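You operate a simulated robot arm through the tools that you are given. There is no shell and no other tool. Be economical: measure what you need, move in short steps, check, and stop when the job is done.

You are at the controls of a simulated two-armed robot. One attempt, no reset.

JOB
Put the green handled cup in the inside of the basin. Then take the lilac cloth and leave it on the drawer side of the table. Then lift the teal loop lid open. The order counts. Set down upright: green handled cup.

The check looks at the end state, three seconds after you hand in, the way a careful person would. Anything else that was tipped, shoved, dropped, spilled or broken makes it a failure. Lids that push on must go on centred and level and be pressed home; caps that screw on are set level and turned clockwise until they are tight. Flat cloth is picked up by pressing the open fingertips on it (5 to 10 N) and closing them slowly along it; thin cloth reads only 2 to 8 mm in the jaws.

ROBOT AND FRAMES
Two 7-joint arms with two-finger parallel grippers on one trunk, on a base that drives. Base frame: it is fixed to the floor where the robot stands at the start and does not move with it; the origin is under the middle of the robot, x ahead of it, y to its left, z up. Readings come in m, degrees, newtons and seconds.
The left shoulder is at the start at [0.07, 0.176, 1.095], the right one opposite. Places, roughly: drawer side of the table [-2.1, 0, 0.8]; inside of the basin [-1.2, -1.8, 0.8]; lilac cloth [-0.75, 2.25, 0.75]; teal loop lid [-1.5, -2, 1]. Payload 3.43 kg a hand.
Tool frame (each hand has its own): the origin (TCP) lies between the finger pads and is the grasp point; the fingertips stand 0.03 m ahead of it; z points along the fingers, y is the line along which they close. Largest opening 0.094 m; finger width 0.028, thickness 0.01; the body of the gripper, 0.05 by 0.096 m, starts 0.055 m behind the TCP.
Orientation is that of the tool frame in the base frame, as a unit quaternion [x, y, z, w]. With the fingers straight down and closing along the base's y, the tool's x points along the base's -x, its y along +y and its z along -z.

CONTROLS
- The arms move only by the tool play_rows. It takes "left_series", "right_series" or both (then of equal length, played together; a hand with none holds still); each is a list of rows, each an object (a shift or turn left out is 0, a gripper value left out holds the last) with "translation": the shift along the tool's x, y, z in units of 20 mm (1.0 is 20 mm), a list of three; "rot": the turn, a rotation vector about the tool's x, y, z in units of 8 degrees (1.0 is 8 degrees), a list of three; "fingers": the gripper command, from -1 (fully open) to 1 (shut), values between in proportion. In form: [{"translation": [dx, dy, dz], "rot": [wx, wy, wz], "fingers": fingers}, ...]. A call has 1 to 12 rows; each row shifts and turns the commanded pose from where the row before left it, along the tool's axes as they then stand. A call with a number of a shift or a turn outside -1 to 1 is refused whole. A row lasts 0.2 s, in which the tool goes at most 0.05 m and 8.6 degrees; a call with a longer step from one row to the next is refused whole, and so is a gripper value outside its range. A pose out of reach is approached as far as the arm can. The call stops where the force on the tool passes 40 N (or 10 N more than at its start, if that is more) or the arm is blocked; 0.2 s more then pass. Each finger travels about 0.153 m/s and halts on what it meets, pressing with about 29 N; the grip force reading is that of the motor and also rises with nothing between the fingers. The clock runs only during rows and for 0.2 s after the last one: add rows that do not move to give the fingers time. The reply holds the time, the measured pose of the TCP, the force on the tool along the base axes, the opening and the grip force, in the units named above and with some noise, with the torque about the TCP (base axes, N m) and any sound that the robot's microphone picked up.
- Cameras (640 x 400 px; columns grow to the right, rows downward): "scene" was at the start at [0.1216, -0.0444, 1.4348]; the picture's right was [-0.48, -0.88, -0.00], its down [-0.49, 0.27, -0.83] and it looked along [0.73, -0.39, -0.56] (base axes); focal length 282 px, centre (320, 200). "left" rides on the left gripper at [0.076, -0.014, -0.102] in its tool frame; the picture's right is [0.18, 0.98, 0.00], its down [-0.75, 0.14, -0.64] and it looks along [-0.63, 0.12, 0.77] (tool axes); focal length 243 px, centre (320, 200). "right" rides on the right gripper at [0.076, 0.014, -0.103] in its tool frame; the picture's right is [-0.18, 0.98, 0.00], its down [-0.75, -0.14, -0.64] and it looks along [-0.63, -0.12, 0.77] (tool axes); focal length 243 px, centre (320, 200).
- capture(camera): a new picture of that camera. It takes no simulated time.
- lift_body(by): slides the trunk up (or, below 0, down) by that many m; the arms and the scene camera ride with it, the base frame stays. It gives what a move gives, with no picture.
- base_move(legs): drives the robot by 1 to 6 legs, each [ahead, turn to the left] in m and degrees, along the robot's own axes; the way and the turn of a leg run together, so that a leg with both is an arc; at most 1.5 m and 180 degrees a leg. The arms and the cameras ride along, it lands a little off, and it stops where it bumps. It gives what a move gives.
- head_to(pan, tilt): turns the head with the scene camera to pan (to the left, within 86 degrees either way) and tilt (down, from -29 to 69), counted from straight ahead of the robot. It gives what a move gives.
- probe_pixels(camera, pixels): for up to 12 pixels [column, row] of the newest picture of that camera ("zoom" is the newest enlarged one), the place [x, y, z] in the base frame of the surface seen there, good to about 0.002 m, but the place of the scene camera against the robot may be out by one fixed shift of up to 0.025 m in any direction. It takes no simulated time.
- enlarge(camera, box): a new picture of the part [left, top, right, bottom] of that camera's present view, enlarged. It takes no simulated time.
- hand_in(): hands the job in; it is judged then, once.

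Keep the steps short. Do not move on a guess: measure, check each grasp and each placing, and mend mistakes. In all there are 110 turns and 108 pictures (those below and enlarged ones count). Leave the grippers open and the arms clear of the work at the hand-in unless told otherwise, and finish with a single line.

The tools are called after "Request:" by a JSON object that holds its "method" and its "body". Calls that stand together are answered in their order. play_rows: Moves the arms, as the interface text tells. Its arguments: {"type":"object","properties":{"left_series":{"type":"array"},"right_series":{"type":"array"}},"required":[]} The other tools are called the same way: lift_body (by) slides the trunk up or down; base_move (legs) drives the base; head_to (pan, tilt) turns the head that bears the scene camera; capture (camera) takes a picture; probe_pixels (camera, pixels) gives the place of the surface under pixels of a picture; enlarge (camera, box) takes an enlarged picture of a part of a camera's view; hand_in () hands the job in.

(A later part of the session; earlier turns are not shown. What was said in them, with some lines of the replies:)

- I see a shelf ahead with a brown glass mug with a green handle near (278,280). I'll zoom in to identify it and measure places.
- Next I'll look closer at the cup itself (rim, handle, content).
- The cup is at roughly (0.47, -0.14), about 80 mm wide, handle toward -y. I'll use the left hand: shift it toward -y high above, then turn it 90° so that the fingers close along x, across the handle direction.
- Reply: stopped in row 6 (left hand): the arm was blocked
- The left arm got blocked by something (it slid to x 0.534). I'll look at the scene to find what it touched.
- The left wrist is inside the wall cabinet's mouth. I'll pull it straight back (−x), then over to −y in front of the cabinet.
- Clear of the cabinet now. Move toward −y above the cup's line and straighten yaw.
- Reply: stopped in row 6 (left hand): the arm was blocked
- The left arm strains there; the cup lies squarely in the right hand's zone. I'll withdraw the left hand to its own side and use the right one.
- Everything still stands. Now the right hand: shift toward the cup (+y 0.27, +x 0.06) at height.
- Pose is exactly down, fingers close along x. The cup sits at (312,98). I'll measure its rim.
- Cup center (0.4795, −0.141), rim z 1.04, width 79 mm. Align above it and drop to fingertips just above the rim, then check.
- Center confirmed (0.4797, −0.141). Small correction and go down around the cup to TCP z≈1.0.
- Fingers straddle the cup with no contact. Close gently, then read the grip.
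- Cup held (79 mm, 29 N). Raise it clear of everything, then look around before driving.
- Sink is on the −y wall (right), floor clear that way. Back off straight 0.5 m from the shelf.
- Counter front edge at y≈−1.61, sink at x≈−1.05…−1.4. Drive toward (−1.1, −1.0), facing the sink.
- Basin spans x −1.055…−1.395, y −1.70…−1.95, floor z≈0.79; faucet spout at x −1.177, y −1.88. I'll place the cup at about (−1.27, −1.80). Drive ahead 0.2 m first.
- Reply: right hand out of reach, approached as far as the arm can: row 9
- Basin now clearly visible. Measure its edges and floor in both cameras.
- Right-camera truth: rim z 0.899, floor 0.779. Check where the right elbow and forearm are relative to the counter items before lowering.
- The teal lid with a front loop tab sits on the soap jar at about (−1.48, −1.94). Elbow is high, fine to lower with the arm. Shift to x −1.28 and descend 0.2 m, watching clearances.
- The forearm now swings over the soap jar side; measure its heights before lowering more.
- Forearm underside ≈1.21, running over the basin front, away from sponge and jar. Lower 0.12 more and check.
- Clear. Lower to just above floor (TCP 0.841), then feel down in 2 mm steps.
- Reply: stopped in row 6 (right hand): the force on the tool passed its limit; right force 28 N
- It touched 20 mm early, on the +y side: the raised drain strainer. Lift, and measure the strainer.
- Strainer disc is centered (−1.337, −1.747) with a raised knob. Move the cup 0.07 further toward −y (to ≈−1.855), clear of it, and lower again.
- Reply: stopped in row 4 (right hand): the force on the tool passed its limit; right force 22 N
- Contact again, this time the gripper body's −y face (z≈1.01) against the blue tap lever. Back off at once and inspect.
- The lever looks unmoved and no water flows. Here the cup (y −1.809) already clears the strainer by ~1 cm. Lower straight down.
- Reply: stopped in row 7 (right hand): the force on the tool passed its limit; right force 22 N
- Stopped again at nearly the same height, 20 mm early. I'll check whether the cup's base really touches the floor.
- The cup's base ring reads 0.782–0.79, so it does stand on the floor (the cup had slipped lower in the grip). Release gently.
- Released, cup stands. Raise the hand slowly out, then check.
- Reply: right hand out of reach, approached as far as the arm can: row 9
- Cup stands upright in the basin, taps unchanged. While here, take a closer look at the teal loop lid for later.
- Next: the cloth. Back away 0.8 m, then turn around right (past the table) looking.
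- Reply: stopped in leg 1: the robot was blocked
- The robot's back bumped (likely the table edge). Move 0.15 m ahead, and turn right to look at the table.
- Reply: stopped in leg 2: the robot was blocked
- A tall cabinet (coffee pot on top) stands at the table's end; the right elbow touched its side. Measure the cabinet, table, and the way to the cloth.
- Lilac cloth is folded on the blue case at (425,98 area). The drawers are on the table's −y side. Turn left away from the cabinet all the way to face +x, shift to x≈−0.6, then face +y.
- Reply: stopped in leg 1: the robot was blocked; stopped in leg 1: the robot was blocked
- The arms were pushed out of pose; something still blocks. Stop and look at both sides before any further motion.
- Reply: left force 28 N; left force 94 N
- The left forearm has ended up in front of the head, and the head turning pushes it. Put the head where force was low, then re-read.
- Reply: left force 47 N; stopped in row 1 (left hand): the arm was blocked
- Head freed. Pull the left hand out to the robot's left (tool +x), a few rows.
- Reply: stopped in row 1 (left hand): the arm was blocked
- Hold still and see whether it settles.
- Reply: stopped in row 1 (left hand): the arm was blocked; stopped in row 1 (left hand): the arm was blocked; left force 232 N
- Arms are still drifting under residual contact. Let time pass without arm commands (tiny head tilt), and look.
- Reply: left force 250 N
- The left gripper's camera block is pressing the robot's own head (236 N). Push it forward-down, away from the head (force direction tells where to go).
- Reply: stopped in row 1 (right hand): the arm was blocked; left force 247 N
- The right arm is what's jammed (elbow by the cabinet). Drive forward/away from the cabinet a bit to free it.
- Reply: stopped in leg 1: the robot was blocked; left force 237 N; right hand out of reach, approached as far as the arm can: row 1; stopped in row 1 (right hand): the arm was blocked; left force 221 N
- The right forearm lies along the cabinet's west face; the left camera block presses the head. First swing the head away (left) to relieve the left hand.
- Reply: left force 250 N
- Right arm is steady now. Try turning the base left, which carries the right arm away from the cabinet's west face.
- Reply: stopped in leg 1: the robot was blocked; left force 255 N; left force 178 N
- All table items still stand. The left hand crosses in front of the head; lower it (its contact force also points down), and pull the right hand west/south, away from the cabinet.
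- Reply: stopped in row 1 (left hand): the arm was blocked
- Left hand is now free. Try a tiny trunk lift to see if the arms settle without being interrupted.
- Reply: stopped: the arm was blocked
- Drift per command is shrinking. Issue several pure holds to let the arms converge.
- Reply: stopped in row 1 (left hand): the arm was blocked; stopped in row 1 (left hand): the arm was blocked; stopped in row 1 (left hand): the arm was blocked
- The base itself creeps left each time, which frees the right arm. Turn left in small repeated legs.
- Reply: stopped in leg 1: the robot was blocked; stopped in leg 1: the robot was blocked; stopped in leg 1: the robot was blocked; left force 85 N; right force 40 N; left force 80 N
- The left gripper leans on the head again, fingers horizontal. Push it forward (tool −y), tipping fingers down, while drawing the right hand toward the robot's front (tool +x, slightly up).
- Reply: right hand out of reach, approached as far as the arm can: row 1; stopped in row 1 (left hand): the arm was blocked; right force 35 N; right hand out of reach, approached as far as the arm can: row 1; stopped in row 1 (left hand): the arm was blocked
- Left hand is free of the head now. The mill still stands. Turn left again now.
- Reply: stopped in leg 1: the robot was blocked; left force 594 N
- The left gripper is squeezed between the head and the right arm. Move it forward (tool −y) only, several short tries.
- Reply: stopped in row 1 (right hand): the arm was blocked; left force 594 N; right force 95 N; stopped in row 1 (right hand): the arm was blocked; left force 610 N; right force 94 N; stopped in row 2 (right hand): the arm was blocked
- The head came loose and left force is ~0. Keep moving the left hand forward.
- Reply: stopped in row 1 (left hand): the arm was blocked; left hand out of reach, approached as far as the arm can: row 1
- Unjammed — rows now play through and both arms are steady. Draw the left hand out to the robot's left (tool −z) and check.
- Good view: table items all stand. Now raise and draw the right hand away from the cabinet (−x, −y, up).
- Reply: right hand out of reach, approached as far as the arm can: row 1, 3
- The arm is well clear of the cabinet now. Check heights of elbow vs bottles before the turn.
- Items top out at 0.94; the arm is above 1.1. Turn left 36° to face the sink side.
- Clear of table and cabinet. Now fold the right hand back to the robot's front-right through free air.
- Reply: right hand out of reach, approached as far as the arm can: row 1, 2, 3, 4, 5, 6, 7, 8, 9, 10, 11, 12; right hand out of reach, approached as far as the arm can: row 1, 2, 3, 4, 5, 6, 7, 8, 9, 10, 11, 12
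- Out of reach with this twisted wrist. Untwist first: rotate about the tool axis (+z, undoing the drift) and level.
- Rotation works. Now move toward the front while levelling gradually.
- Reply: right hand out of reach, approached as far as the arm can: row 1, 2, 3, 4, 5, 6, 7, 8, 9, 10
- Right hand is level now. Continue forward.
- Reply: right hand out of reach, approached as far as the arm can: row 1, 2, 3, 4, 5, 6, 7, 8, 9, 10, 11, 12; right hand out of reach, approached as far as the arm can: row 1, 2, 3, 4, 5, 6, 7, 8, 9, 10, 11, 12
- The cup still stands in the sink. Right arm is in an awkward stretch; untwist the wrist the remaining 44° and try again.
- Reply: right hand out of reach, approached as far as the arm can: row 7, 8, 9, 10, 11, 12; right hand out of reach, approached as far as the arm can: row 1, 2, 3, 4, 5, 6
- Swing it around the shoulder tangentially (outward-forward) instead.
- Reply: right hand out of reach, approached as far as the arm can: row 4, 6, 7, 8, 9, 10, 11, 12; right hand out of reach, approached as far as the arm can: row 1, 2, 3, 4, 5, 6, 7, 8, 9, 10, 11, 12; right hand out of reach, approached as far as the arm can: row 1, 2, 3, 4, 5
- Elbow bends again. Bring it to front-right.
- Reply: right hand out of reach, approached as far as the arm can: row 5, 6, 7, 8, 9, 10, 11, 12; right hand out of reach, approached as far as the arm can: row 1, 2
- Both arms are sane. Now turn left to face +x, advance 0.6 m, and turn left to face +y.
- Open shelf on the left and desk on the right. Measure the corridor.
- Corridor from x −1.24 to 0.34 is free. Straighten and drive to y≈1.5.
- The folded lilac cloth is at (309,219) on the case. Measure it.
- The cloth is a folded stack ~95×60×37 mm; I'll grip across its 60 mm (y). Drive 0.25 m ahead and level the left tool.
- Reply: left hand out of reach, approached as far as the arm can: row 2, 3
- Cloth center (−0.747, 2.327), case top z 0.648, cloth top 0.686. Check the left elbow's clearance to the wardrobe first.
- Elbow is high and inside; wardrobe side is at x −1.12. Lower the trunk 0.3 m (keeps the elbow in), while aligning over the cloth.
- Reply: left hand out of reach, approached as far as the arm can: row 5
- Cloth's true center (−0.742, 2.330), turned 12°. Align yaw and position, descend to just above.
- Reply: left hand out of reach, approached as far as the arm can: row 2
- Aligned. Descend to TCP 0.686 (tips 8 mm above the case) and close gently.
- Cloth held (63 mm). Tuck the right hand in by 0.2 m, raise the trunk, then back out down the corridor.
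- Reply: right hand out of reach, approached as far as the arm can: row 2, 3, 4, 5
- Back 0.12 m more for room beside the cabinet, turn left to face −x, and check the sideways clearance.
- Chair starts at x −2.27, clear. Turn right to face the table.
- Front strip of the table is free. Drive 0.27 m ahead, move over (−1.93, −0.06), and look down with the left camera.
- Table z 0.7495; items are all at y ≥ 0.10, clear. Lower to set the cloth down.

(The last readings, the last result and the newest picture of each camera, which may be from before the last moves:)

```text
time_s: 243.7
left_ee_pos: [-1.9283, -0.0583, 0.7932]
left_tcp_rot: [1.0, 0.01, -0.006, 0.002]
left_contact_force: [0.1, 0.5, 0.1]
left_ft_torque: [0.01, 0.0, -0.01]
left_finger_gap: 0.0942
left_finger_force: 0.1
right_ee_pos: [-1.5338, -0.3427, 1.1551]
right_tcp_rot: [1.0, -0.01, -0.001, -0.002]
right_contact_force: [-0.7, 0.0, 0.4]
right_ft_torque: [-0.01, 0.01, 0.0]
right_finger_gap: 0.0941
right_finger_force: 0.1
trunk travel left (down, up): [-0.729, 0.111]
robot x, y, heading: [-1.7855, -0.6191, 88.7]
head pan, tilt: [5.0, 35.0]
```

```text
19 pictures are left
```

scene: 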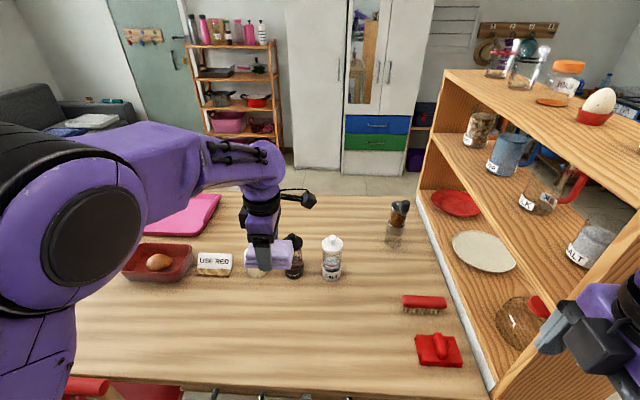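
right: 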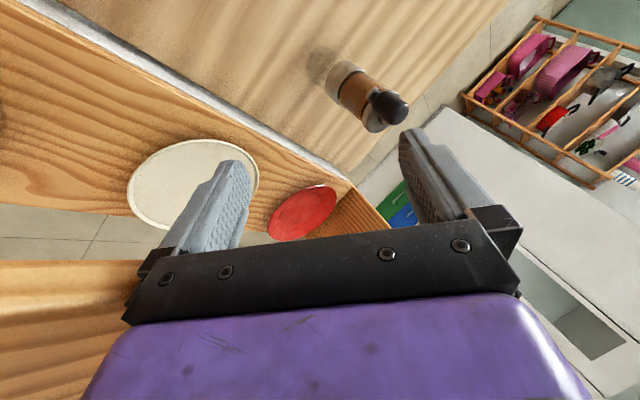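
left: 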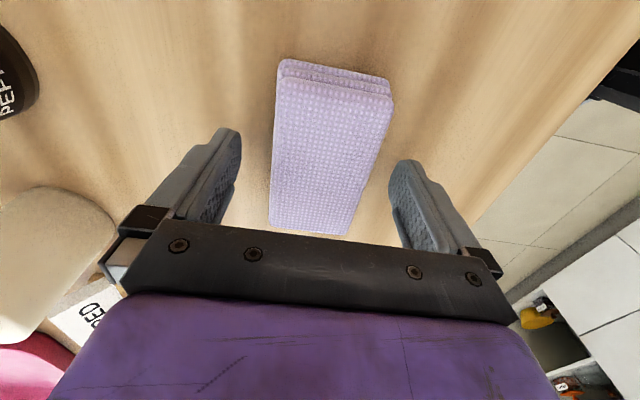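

Cloth lies on the table by the drawers. Raise the hand clear, retract, and back away.

Request:
{"method": "play_rows", "body": {"left_series": [{"translation": [0, 0, -1]}, {"translation": [0, 0, -1]}, {"translation": [0, 0, -1]}, {"translation": [0, 0, -1]}, {"translation": [0, 0, -1]}, {"translation": [0, 0, -1]}, {"translation": [0, 0, -1]}, {"translation": [0, 0, -1]}, {"translation": [0, 0, -1]}, {"translation": [0, 0, -1]}, {"translation": [0, 0, -1]}, {"translation": [0, 0, -1]}]}}

Request:
{"method": "play_rows", "body": {"left_series": [{"translation": [0, 0, -1]}, {"translation": [0, 0, -1]}, {"translation": [0, 0, -1]}, {"translation": [0, 0, -1]}, {"translation": [0, 0, -1]}, {"translation": [0, 1, 0]}, {"translation": [0, 1, 0]}, {"translation": [0, 1, 0]}, {"translation": [0, 1, 0]}, {"translation": [0, 1, 0]}, {"translation": [0, 1, 0]}, {}]}}

Request:
{"method": "base_move", "body": {"legs": [[-0.3, 0]]}}

Request:
{"method": "capture", "body": {"camera": "scene"}}

```text
time_s: 246.3
left_ee_pos: [-1.9281, -0.0577, 1.0343]
left_tcp_rot: [1.0, 0.01, -0.006, 0.002]
left_contact_force: [-0.2, -0.1, 0.0]
left_ft_torque: [0.01, 0.0, 0.01]
left_finger_gap: 0.094
left_finger_force: 0.0
right_ee_pos: [-1.5344, -0.3434, 1.1557]
right_tcp_rot: [1.0, -0.01, -0.001, -0.003]
right_contact_force: [0.4, -0.1, 0.5]
right_ft_torque: [-0.02, -0.03, -0.03]
right_finger_gap: 0.0939
right_finger_force: 0.0
trunk travel left (down, up): [-0.729, 0.111]
robot x, y, heading: [-1.784, -0.6196, 88.3]
head pan, tilt: [5.0, 35.0]
```

```text
time_s: 248.9
left_ee_pos: [-1.922, -0.1769, 1.132]
left_tcp_rot: [1.0, 0.01, -0.007, 0.002]
left_contact_force: [-0.9, -0.3, 0.2]
left_ft_torque: [0.06, 0.02, -0.02]
left_finger_gap: 0.0942
left_finger_force: 0.0
right_ee_pos: [-1.531, -0.3424, 1.1557]
right_tcp_rot: [1.0, -0.01, -0.002, -0.002]
right_contact_force: [-0.3, 0.0, 0.0]
right_ft_torque: [0.01, 0.0, -0.03]
right_finger_gap: 0.0939
right_finger_force: 0.0
trunk travel left (down, up): [-0.729, 0.111]
robot x, y, heading: [-1.785, -0.6148, 88.6]
head pan, tilt: [5.0, 35.0]
```

```text
time_s: 251.0
left_ee_pos: [-1.9301, -0.4761, 1.1329]
left_tcp_rot: [1.0, 0.01, -0.007, 0.001]
left_contact_force: [1.1, 0.3, -0.1]
left_ft_torque: [0.02, 0.01, 0.0]
left_finger_gap: 0.0941
left_finger_force: 0.0
right_ee_pos: [-1.5415, -0.6417, 1.1561]
right_tcp_rot: [1.0, -0.009, -0.002, -0.003]
right_contact_force: [0.2, 0.4, 0.2]
right_ft_torque: [-0.02, 0.0, 0.0]
right_finger_gap: 0.0943
right_finger_force: 0.1
trunk travel left (down, up): [-0.729, 0.111]
robot x, y, heading: [-1.7909, -0.917, 88.8]
head pan, tilt: [5.0, 35.0]
```

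```text
18 pictures are left
```

scene: 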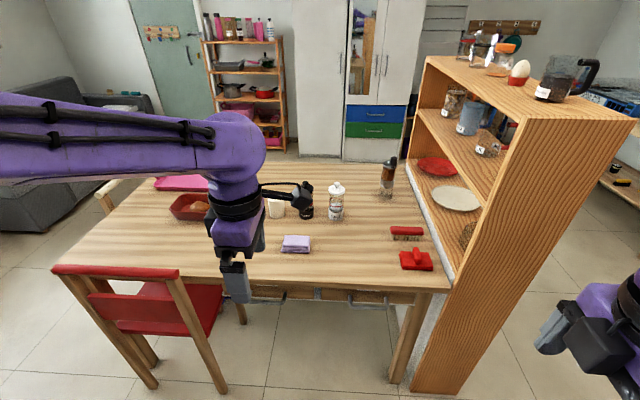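

Cloth is in place and everything stands. Now to the jar: turn right via +x, shift 0.16 m, face the counter, advance.

Request:
{"method": "base_move", "body": {"legs": [[0, -88.8], [0.16, 0], [0, -90], [0.2, 0]]}}

Request:
{"method": "head_to", "body": {"pan": 12, "tilt": 32}}

Request:
{"method": "capture", "body": {"camera": "scene"}}

```text
time_s: 261.2
left_ee_pos: [-1.4887, -1.5583, 1.1329]
left_tcp_rot: [-0.02, 1.0, 0.001, 0.006]
left_contact_force: [-0.8, -0.8, -0.9]
left_ft_torque: [-0.01, 0.0, -0.01]
left_finger_gap: 0.0939
left_finger_force: 0.1
right_ee_pos: [-1.8783, -1.3985, 1.1566]
right_tcp_rot: [0.001, 1.0, -0.002, 0.001]
right_contact_force: [-0.1, 0.0, 0.0]
right_ft_torque: [-0.01, 0.01, -0.01]
right_finger_gap: 0.0938
right_finger_force: 0.0
trunk travel left (down, up): [-0.729, 0.111]
robot x, y, heading: [-1.6293, -1.1194, -90.4]
head pan, tilt: [5.0, 35.0]
```

```text
time_s: 261.9
left_ee_pos: [-1.4878, -1.5583, 1.1317]
left_tcp_rot: [-0.02, 1.0, 0.001, 0.005]
left_contact_force: [0.1, -0.7, 0.5]
left_ft_torque: [0.02, 0.02, 0.02]
left_finger_gap: 0.0942
left_finger_force: 0.1
right_ee_pos: [-1.8787, -1.3995, 1.1559]
right_tcp_rot: [0.001, 1.0, -0.002, 0.0]
right_contact_force: [-0.2, 0.4, -0.4]
right_ft_torque: [-0.01, -0.01, 0.01]
right_finger_gap: 0.0938
right_finger_force: 0.0
trunk travel left (down, up): [-0.729, 0.111]
robot x, y, heading: [-1.6298, -1.122, -90.5]
head pan, tilt: [12.0, 32.0]
```

```text
17 pictures are left
```

scene: 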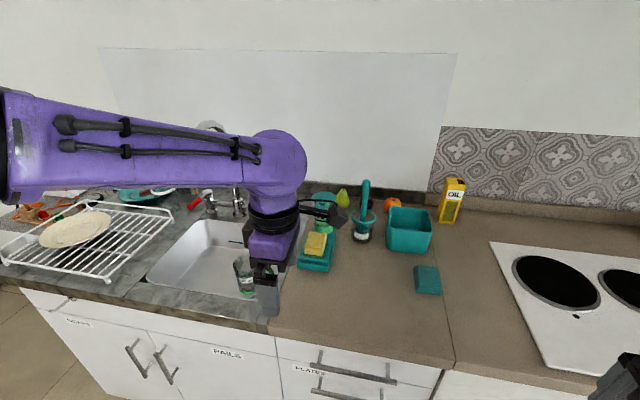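

The left hand hides the jar; its own camera should see it. Look through the left camera.

Request:
{"method": "enlarge", "body": {"camera": "scene", "box": [270, 160, 410, 280]}}

Request:
{"method": "capture", "body": {"camera": "left"}}

```text
3.33 times, centred on (340, 220) of scene
```

zoom: 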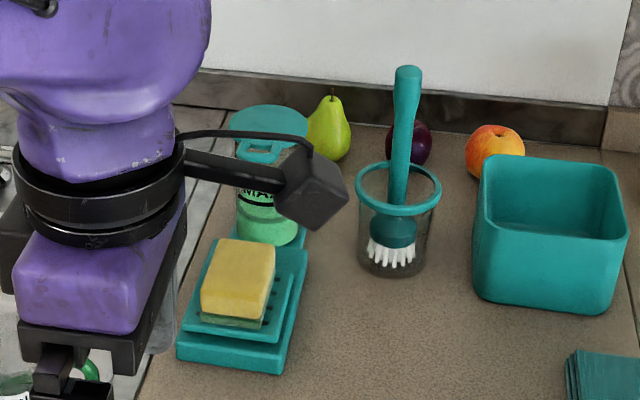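

```text
15 pictures are left
```

left: 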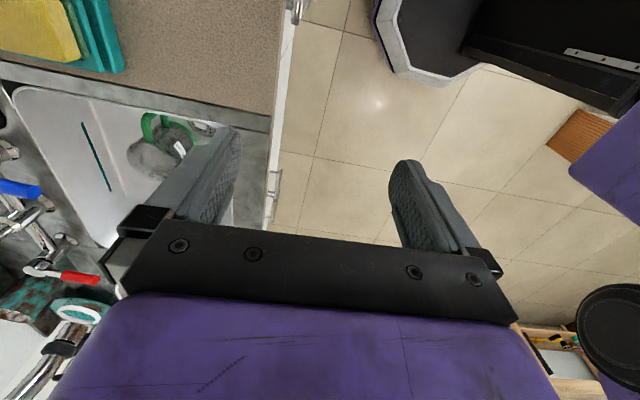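

Request:
{"method": "probe_pixels", "body": {"camera": "zoom", "pixels": [[268, 120], [235, 122], [304, 125], [270, 107], [240, 148], [284, 146], [262, 160], [250, 140], [275, 139], [262, 150], [262, 170], [258, 142]]}}

```text
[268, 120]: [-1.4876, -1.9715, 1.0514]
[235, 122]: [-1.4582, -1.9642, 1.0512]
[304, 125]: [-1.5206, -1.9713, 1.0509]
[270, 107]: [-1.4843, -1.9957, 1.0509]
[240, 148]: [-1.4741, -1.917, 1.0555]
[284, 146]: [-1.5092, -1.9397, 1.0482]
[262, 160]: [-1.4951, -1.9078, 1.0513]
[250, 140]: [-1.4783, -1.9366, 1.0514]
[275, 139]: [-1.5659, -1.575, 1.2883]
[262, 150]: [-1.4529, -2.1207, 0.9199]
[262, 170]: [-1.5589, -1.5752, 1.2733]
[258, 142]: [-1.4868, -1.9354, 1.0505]
```

Loop tab front is at about (−1.486, −1.90, 1.03), hinge at the back. I'll hook the tab from below with closed fingers pitched 30° down, pointing forward. Close the fingers and pitch the left tool here.

Request:
{"method": "play_rows", "body": {"left_series": [{"translation": [0, 0, -1], "fingers": 1}, {"translation": [0, 0, -1], "rot": [0.9375, 0, 0]}, {"translation": [0, 0, -1], "rot": [0.9375, 0, 0]}, {"rot": [0.9375, 0, 0]}, {"rot": [0.9375, 0, 0]}, {"rot": [0.9375, 0, 0]}, {"rot": [0.9375, 0, 0]}, {"rot": [0.9375, 0, 0]}, {"rot": [0.9375, 0, 0]}, {}]}}

Request:
{"method": "capture", "body": {"camera": "scene"}}

```text
time_s: 264.1
left_ee_pos: [-1.4514, -1.7028, 1.2588]
left_tcp_rot: [-0.009, 0.871, -0.492, 0.013]
left_contact_force: [-0.2, -0.6, 0.4]
left_ft_torque: [0.02, -0.02, -0.02]
left_finger_gap: 0.0
left_finger_force: 28.6
left hand out of reach, approached as far as the arm can: row 5, 6, 7, 8, 9
right_ee_pos: [-1.8796, -1.3993, 1.155]
right_tcp_rot: [0.001, 1.0, -0.002, 0.001]
right_contact_force: [0.4, -0.5, 0.4]
right_ft_torque: [-0.01, -0.03, -0.01]
right_finger_gap: 0.094
right_finger_force: 0.0
trunk travel left (down, up): [-0.729, 0.111]
robot x, y, heading: [-1.6377, -1.1214, -90.0]
head pan, tilt: [12.0, 32.0]
```

```text
14 pictures are left
```

scene: 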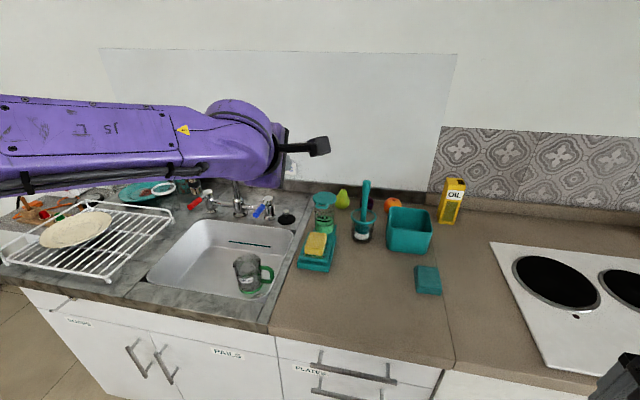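

Pitch is right (31° below horizontal). Lower 0.14 m and align x to the loop, then zoom in.

Request:
{"method": "play_rows", "body": {"left_series": [{"translation": [0.25, 0.857, 0.517]}, {"translation": [0.25, 0.857, 0.517]}, {"translation": [0.25, 0.857, 0.517]}, {"translation": [0.25, 0.857, 0.517]}, {"translation": [0.25, 0.857, 0.517]}, {"translation": [0.25, 0.857, 0.517]}, {"translation": [0.25, 0.857, 0.517]}, {}, {}]}}

Request:
{"method": "enlarge", "body": {"camera": "scene", "box": [270, 160, 390, 270]}}

```text
time_s: 266.1
left_ee_pos: [-1.4762, -1.7426, 1.1451]
left_tcp_rot: [-0.024, 0.865, -0.502, 0.005]
left_contact_force: [0.3, 0.6, 0.7]
left_ft_torque: [0.0, 0.01, -0.02]
left_finger_gap: 0.0001
left_finger_force: 29.1
left hand out of reach, approached as far as the arm can: row 1, 2, 3
right_ee_pos: [-1.8805, -1.3991, 1.1553]
right_tcp_rot: [0.001, 1.0, -0.001, 0.001]
right_contact_force: [0.2, 0.0, 1.0]
right_ft_torque: [-0.02, -0.02, 0.01]
right_finger_gap: 0.0944
right_finger_force: 0.0
trunk travel left (down, up): [-0.729, 0.111]
robot x, y, heading: [-1.6334, -1.1186, -90.2]
head pan, tilt: [12.0, 32.0]
```

```text
3.64 times, centred on (330, 215) of scene
```

zoom: 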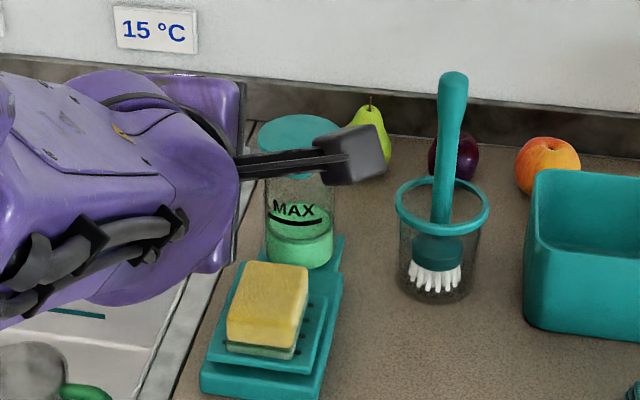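

Request:
{"method": "probe_pixels", "body": {"camera": "zoom", "pixels": [[265, 275], [290, 268], [240, 320], [300, 130], [295, 240], [270, 235], [330, 262], [285, 175], [280, 340]]}}

Request:
{"method": "play_rows", "body": {"left_series": [{"translation": [0.2, 0.87, 0.5]}, {"translation": [0.2, 0.87, 0.5]}, {"translation": [0.1, 0.6, 0.35]}, {}, {}]}}

Request:
{"method": "capture", "body": {"camera": "left"}}

```text
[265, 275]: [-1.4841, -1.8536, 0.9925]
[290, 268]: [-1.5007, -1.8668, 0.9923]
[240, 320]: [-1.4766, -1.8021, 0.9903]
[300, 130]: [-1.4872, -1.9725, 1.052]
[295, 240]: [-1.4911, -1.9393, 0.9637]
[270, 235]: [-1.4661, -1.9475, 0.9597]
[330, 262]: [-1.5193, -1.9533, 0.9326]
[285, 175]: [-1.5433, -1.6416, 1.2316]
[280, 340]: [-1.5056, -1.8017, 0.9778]
```

```text
time_s: 267.3
left_ee_pos: [-1.4858, -1.7423, 1.0956]
left_tcp_rot: [-0.029, 0.864, -0.503, 0.003]
left_contact_force: [0.0, -0.2, -0.5]
left_ft_torque: [0.02, -0.05, -0.01]
left_finger_gap: 0.0
left_finger_force: 29.2
right_ee_pos: [-1.8797, -1.3991, 1.1554]
right_tcp_rot: [0.001, 1.0, -0.001, 0.002]
right_contact_force: [0.7, 0.4, 0.2]
right_ft_torque: [0.0, 0.02, -0.01]
right_finger_gap: 0.0942
right_finger_force: 0.0
trunk travel left (down, up): [-0.729, 0.111]
robot x, y, heading: [-1.6299, -1.1193, -90.1]
head pan, tilt: [12.0, 32.0]
```

```text
12 pictures are left
```

left: 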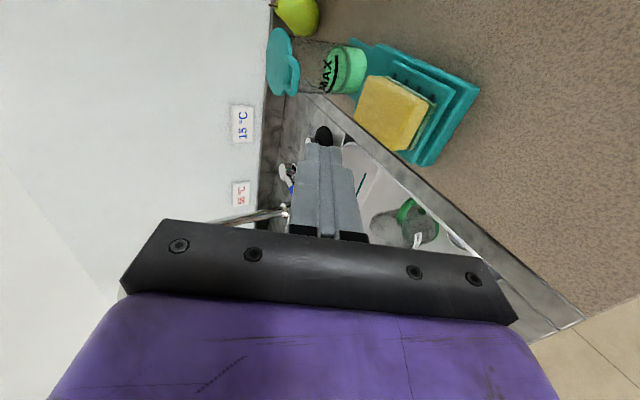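

The left camera sees the lid at (283,62) and loop at (292,75). Measure precisely.

Request:
{"method": "enlarge", "body": {"camera": "left", "box": [250, 10, 380, 110]}}

Request:
{"method": "probe_pixels", "body": {"camera": "left", "pixels": [[280, 55], [275, 35], [275, 90], [296, 66], [297, 88], [288, 92], [293, 80], [290, 70], [285, 30], [318, 75], [300, 60], [390, 110]]}}

```text
4.00 times, centred on (315, 60) of left
```

zoom: 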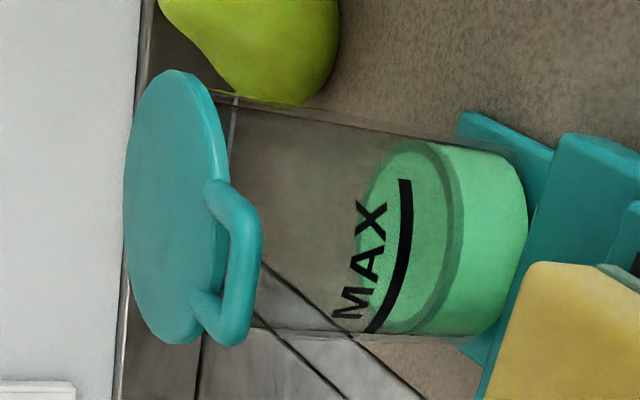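

```text
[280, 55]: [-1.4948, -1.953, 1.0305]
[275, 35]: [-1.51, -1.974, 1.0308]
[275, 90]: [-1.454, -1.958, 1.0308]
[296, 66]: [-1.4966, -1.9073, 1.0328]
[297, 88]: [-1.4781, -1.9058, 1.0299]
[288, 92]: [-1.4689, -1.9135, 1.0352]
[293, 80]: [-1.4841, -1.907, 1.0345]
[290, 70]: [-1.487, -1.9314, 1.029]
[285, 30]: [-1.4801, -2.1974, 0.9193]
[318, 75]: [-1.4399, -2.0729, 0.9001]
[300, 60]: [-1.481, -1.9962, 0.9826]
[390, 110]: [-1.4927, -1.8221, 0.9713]
```

Loop bar: center (−1.484, −1.907), top z 1.034. My tool axis already points along the line to just under it. Advance 0.177 m along the fingers.

Request:
{"method": "play_rows", "body": {"left_series": [{"translation": [0.03, 0, 0.98]}, {"translation": [0.03, 0, 0.98]}, {"translation": [0.03, 0, 0.98]}, {"translation": [0.03, 0, 0.98]}, {"translation": [0.03, 0, 0.98]}, {"translation": [0.03, 0, 0.98]}, {"translation": [0.03, 0, 0.98]}, {"translation": [0.03, 0, 0.9]}, {}, {"translation": [0.03, 0, 0.5]}, {"translation": [0, 0, 0.4]}, {}]}}

Request:
{"method": "capture", "body": {"camera": "left"}}

```text
time_s: 269.9
left_ee_pos: [-1.4878, -1.8891, 0.9947]
left_tcp_rot: [-0.015, 0.867, -0.498, 0.014]
left_contact_force: [0.7, -0.3, 0.9]
left_ft_torque: [-0.03, 0.02, -0.01]
left_finger_gap: 0.0
left_finger_force: 28.6
right_ee_pos: [-1.8798, -1.3988, 1.1556]
right_tcp_rot: [0.001, 1.0, -0.002, 0.002]
right_contact_force: [0.0, 0.6, 0.1]
right_ft_torque: [-0.03, -0.01, -0.02]
right_finger_gap: 0.0941
right_finger_force: 0.0
trunk travel left (down, up): [-0.729, 0.111]
robot x, y, heading: [-1.635, -1.1192, -90.5]
head pan, tilt: [12.0, 32.0]
```

```text
10 pictures are left
```

left: 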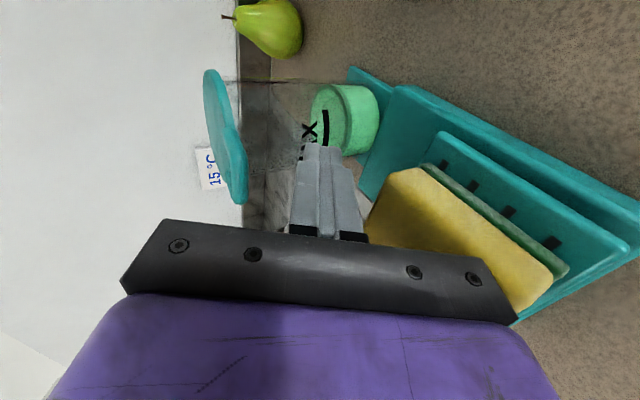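

Tip is under the loop bar with no contact. Go 1 cm further in and lift 7 cm, then check.

Request:
{"method": "play_rows", "body": {"left_series": [{"translation": [0.1, -0.25, 0.43]}, {}, {"translation": [0, -0.43, -0.25]}, {"translation": [0, -0.43, -0.25]}, {"translation": [0, -0.43, -0.25]}, {"translation": [0, -0.46, -0.2]}, {"translation": [0, -0.46, -0.2]}, {"translation": [0, -0.46, -0.2]}, {"translation": [0, -0.46, -0.2]}, {}]}}

Request:
{"method": "capture", "body": {"camera": "left"}}

```text
time_s: 272.1
left_ee_pos: [-1.4892, -1.905, 1.06]
left_tcp_rot: [-0.015, 0.867, -0.499, 0.014]
left_contact_force: [0.1, 0.1, 0.0]
left_ft_torque: [-0.03, 0.0, 0.0]
left_finger_gap: 0.0
left_finger_force: 29.6
left hand out of reach, approached as far as the arm can: row 6
right_ee_pos: [-1.8788, -1.3999, 1.1563]
right_tcp_rot: [0.001, 1.0, -0.001, 0.001]
right_contact_force: [0.0, -0.1, 0.0]
right_ft_torque: [-0.02, -0.01, -0.02]
right_finger_gap: 0.0941
right_finger_force: 0.0
trunk travel left (down, up): [-0.729, 0.111]
robot x, y, heading: [-1.6302, -1.1212, -90.3]
head pan, tilt: [12.0, 32.0]
```

```text
9 pictures are left
```

left: 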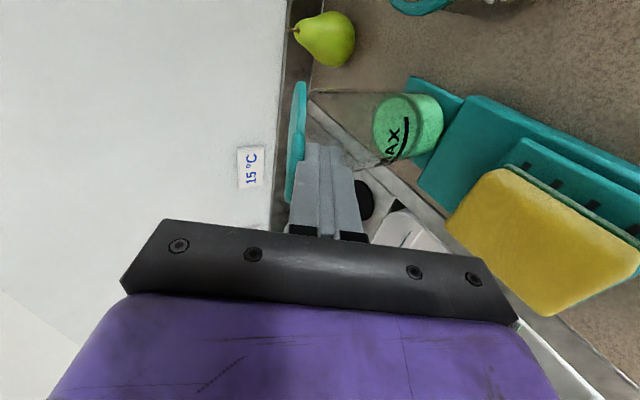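

The lid has begun to lift and the jar has not moved (force ~0). Continue the arc up and back.

Request:
{"method": "play_rows", "body": {"left_series": [{"translation": [0, -0.52, -0.1]}, {"translation": [0, -0.52, -0.1]}, {"translation": [0, -0.52, -0.1]}, {"translation": [0, -0.52, -0.1]}, {"translation": [0, -0.5, 0.1]}, {"translation": [0, -0.5, 0.1]}, {"translation": [0, -0.5, 0.1]}, {"translation": [0, -0.38, 0.26]}, {"translation": [0, -0.38, 0.26]}, {"translation": [0, -0.38, 0.26]}, {}]}}

Request:
{"method": "enlarge", "body": {"camera": "scene", "box": [270, 150, 390, 270]}}

```text
time_s: 274.5
left_ee_pos: [-1.4886, -1.9628, 1.1344]
left_tcp_rot: [-0.014, 0.867, -0.498, 0.015]
left_contact_force: [-0.3, 0.0, -0.4]
left_ft_torque: [-0.02, 0.02, -0.02]
left_finger_gap: 0.0
left_finger_force: 28.9
right_ee_pos: [-1.8793, -1.3999, 1.156]
right_tcp_rot: [0.002, 1.0, -0.002, 0.001]
right_contact_force: [0.1, 0.3, 0.2]
right_ft_torque: [-0.01, 0.0, 0.02]
right_finger_gap: 0.094
right_finger_force: 0.1
trunk travel left (down, up): [-0.729, 0.111]
robot x, y, heading: [-1.6358, -1.1184, -90.0]
head pan, tilt: [12.0, 32.0]
```

```text
3.33 times, centred on (330, 210) of scene
```

zoom: 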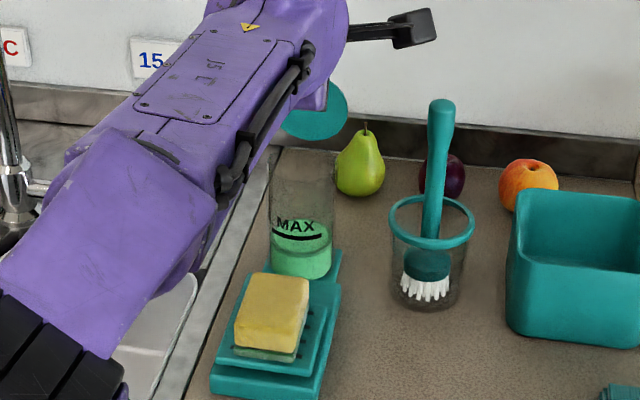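

The lid stands nearly upright. Push gently 3 cm further back past vertical, watching force.

Request:
{"method": "play_rows", "body": {"left_series": [{"translation": [0, -0.2, 0.35]}, {"translation": [0, -0.2, 0.35]}, {"translation": [0, -0.2, 0.35]}, {"translation": [0, -0.2, 0.35]}, {}]}}

Request:
{"method": "capture", "body": {"camera": "left"}}

```text
time_s: 275.7
left_ee_pos: [-1.4861, -1.9656, 1.132]
left_tcp_rot: [-0.014, 0.867, -0.498, 0.016]
left_contact_force: [-1.0, -0.1, 0.4]
left_ft_torque: [0.0, -0.02, -0.01]
left_finger_gap: 0.0
left_finger_force: 28.8
left hand out of reach, approached as far as the arm can: row 1, 2, 3, 4
right_ee_pos: [-1.8794, -1.3995, 1.1552]
right_tcp_rot: [0.0, 1.0, -0.001, 0.0]
right_contact_force: [-0.2, 0.5, -0.8]
right_ft_torque: [-0.01, -0.01, -0.02]
right_finger_gap: 0.0939
right_finger_force: 0.1
trunk travel left (down, up): [-0.729, 0.111]
robot x, y, heading: [-1.6336, -1.1207, -90.2]
head pan, tilt: [12.0, 32.0]
```

```text
7 pictures are left
```

left: 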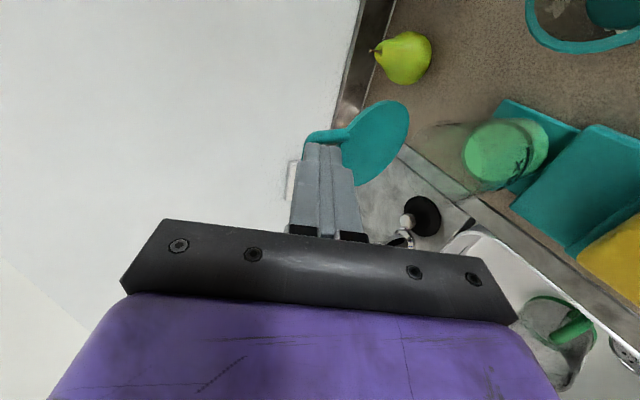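

Arm is at its reach. Creep the base forward 3 cm to bring the lid past vertical.

Request:
{"method": "base_move", "body": {"legs": [[0.03, 0]]}}

Request:
{"method": "enlarge", "body": {"camera": "left", "box": [250, 60, 570, 260]}}

Request:
{"method": "probe_pixels", "body": {"camera": "zoom", "pixels": [[200, 100], [240, 100], [280, 110], [300, 150], [240, 200], [270, 180], [130, 145], [260, 140], [290, 120], [220, 150]]}}

```text
time_s: 276.5
left_ee_pos: [-1.4881, -1.9967, 1.1318]
left_tcp_rot: [-0.014, 0.866, -0.499, 0.014]
left_contact_force: [-0.3, -1.3, 0.6]
left_ft_torque: [0.03, -0.05, -0.02]
left_finger_gap: 0.0
left_finger_force: 28.8
right_ee_pos: [-1.8794, -1.4293, 1.1556]
right_tcp_rot: [0.001, 1.0, -0.002, 0.002]
right_contact_force: [0.1, -0.9, -0.6]
right_ft_torque: [0.01, 0.01, -0.01]
right_finger_gap: 0.094
right_finger_force: 0.2
trunk travel left (down, up): [-0.729, 0.111]
robot x, y, heading: [-1.6325, -1.1482, -90.1]
head pan, tilt: [12.0, 32.0]
```

```text
2.00 times, centred on (410, 160) of left
```

zoom: 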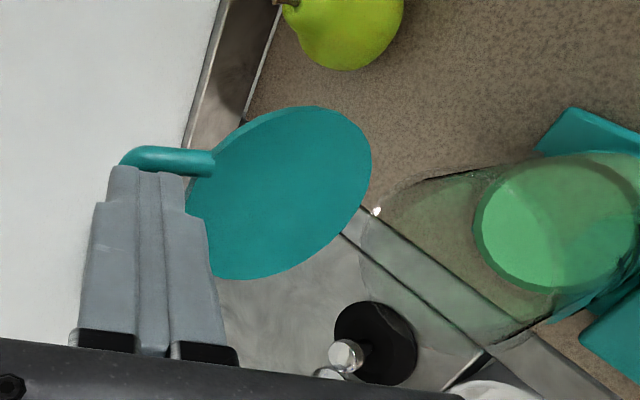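

```text
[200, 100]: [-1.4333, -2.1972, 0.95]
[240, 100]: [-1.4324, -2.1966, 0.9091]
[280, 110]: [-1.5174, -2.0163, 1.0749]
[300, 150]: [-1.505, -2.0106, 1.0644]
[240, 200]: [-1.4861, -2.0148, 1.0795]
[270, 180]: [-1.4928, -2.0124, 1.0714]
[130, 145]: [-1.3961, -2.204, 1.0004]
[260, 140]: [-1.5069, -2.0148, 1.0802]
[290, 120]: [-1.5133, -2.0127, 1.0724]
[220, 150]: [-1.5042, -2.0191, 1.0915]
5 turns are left
```

The lid now leans about 17° past vertical. Withdraw along the fingers, back off, open the gripper and check.

Request:
{"method": "play_rows", "body": {"left_series": [{"translation": [0, 0, -0.4]}, {"translation": [0, 0, -0.8]}, {"translation": [0, 0, -1]}, {"translation": [0, 0, -1]}, {"translation": [0, 0, -1]}, {"translation": [0, 0, -1]}, {"translation": [0, 0, -1]}, {"translation": [0, 0, -1]}, {"translation": [0, 0, -1]}, {"translation": [0, 0, -1]}, {}]}}

Request:
{"method": "base_move", "body": {"legs": [[-0.25, 0]]}}

Request:
{"method": "play_rows", "body": {"left_series": [{"fingers": 0}, {"fingers": -1}, {}, {}]}}

Request:
{"method": "capture", "body": {"camera": "scene"}}

Request:
{"method": "enlarge", "body": {"camera": "scene", "box": [200, 130, 420, 270]}}

```text
time_s: 278.1
left_ee_pos: [-1.4696, -1.8961, 1.0584]
left_tcp_rot: [-0.032, 0.912, -0.409, 0.017]
left_contact_force: [0.3, 0.6, 0.0]
left_ft_torque: [0.01, 0.01, 0.0]
left_finger_gap: 0.0
left_finger_force: 28.6
right_ee_pos: [-1.879, -1.4294, 1.156]
right_tcp_rot: [0.001, 1.0, -0.001, 0.0]
right_contact_force: [0.1, -0.9, 0.8]
right_ft_torque: [0.01, 0.02, 0.03]
right_finger_gap: 0.0937
right_finger_force: 0.1
trunk travel left (down, up): [-0.729, 0.111]
robot x, y, heading: [-1.6318, -1.1488, -90.3]
head pan, tilt: [12.0, 32.0]
stopped in row 7 (left hand): the arm was blocked; the commanded pose is now the measured one
```

```text
time_s: 279.9
left_ee_pos: [-1.4677, -1.6415, 1.0601]
left_tcp_rot: [-0.033, 0.911, -0.41, 0.017]
left_contact_force: [0.1, 0.3, -0.8]
left_ft_torque: [-0.01, 0.0, 0.0]
left_finger_gap: 0.0002
left_finger_force: 28.8
right_ee_pos: [-1.8798, -1.1756, 1.1551]
right_tcp_rot: [0.0, 1.0, -0.002, 0.0]
right_contact_force: [-0.2, -0.7, -0.2]
right_ft_torque: [-0.04, 0.01, 0.01]
right_finger_gap: 0.094
right_finger_force: 0.1
trunk travel left (down, up): [-0.729, 0.111]
robot x, y, heading: [-1.6291, -0.8991, -90.2]
head pan, tilt: [12.0, 32.0]
```

```text
time_s: 280.9
left_ee_pos: [-1.4672, -1.6414, 1.0611]
left_tcp_rot: [-0.034, 0.911, -0.41, 0.016]
left_contact_force: [0.0, -0.5, 0.2]
left_ft_torque: [0.01, -0.02, 0.01]
left_finger_gap: 0.0941
left_finger_force: 0.0
right_ee_pos: [-1.878, -1.1755, 1.156]
right_tcp_rot: [0.0, 1.0, -0.002, 0.0]
right_contact_force: [0.6, -0.3, 0.1]
right_ft_torque: [-0.01, 0.0, 0.0]
right_finger_gap: 0.0939
right_finger_force: 0.1
trunk travel left (down, up): [-0.729, 0.111]
robot x, y, heading: [-1.6335, -0.8946, -90.1]
head pan, tilt: [12.0, 32.0]
```

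```text
5 pictures are left
```

scene: 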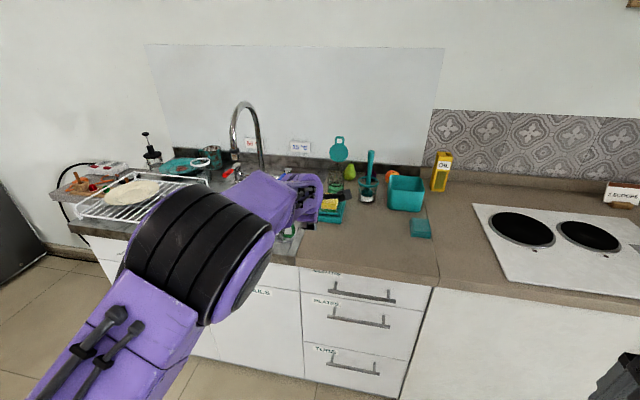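

```text
2.86 times, centred on (310, 200) of scene
4 turns are left
```

zoom: 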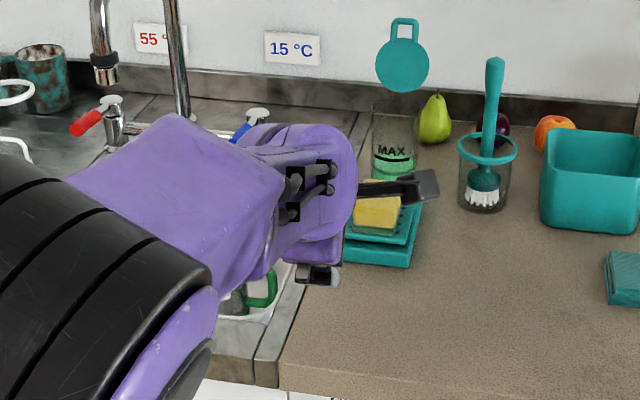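

The lid stays open, sponge, brush and cup are in place. Back off a little more for clearance and take a last look.

Request:
{"method": "base_move", "body": {"legs": [[-0.12, 0]]}}

Request:
{"method": "enlarge", "body": {"camera": "scene", "box": [200, 130, 420, 270]}}

```text
time_s: 282.2
left_ee_pos: [-1.468, -1.5209, 1.0596]
left_tcp_rot: [-0.034, 0.911, -0.411, 0.016]
left_contact_force: [-0.4, -0.3, -0.3]
left_ft_torque: [0.0, 0.04, 0.0]
left_finger_gap: 0.094
left_finger_force: 0.0
right_ee_pos: [-1.8771, -1.0562, 1.1555]
right_tcp_rot: [0.001, 1.0, -0.002, 0.001]
right_contact_force: [-0.6, -0.2, -0.4]
right_ft_torque: [-0.02, 0.04, -0.02]
right_finger_gap: 0.0943
right_finger_force: 0.1
trunk travel left (down, up): [-0.729, 0.111]
robot x, y, heading: [-1.632, -0.7736, -90.5]
head pan, tilt: [12.0, 32.0]
```

```text
2.86 times, centred on (310, 200) of scene
3 turns are left
```

zoom: 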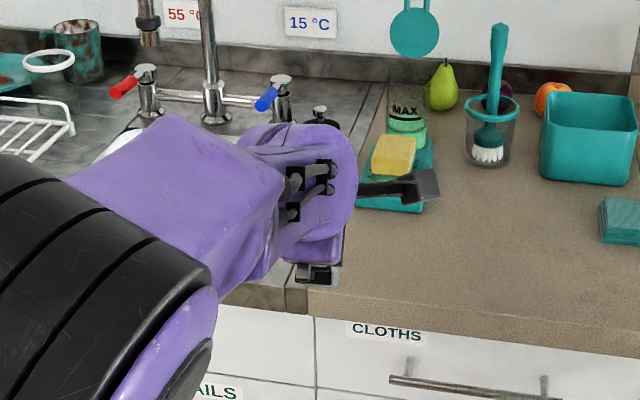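

The lid is open, the jar is standing, both grippers are open and both arms are clear, so I am handing in.

Request:
{"method": "hand_in", "body": {}}

```text
The job is handed in.
```

The green-handled cup stands upright in the basin, the lilac cloth lies on the drawer side of the table, and the teal loop lid is open, done in that order; on the way the robot bumped the tall cabinet by the table and the blue tap lever, and I saw nothing tipped or moved.
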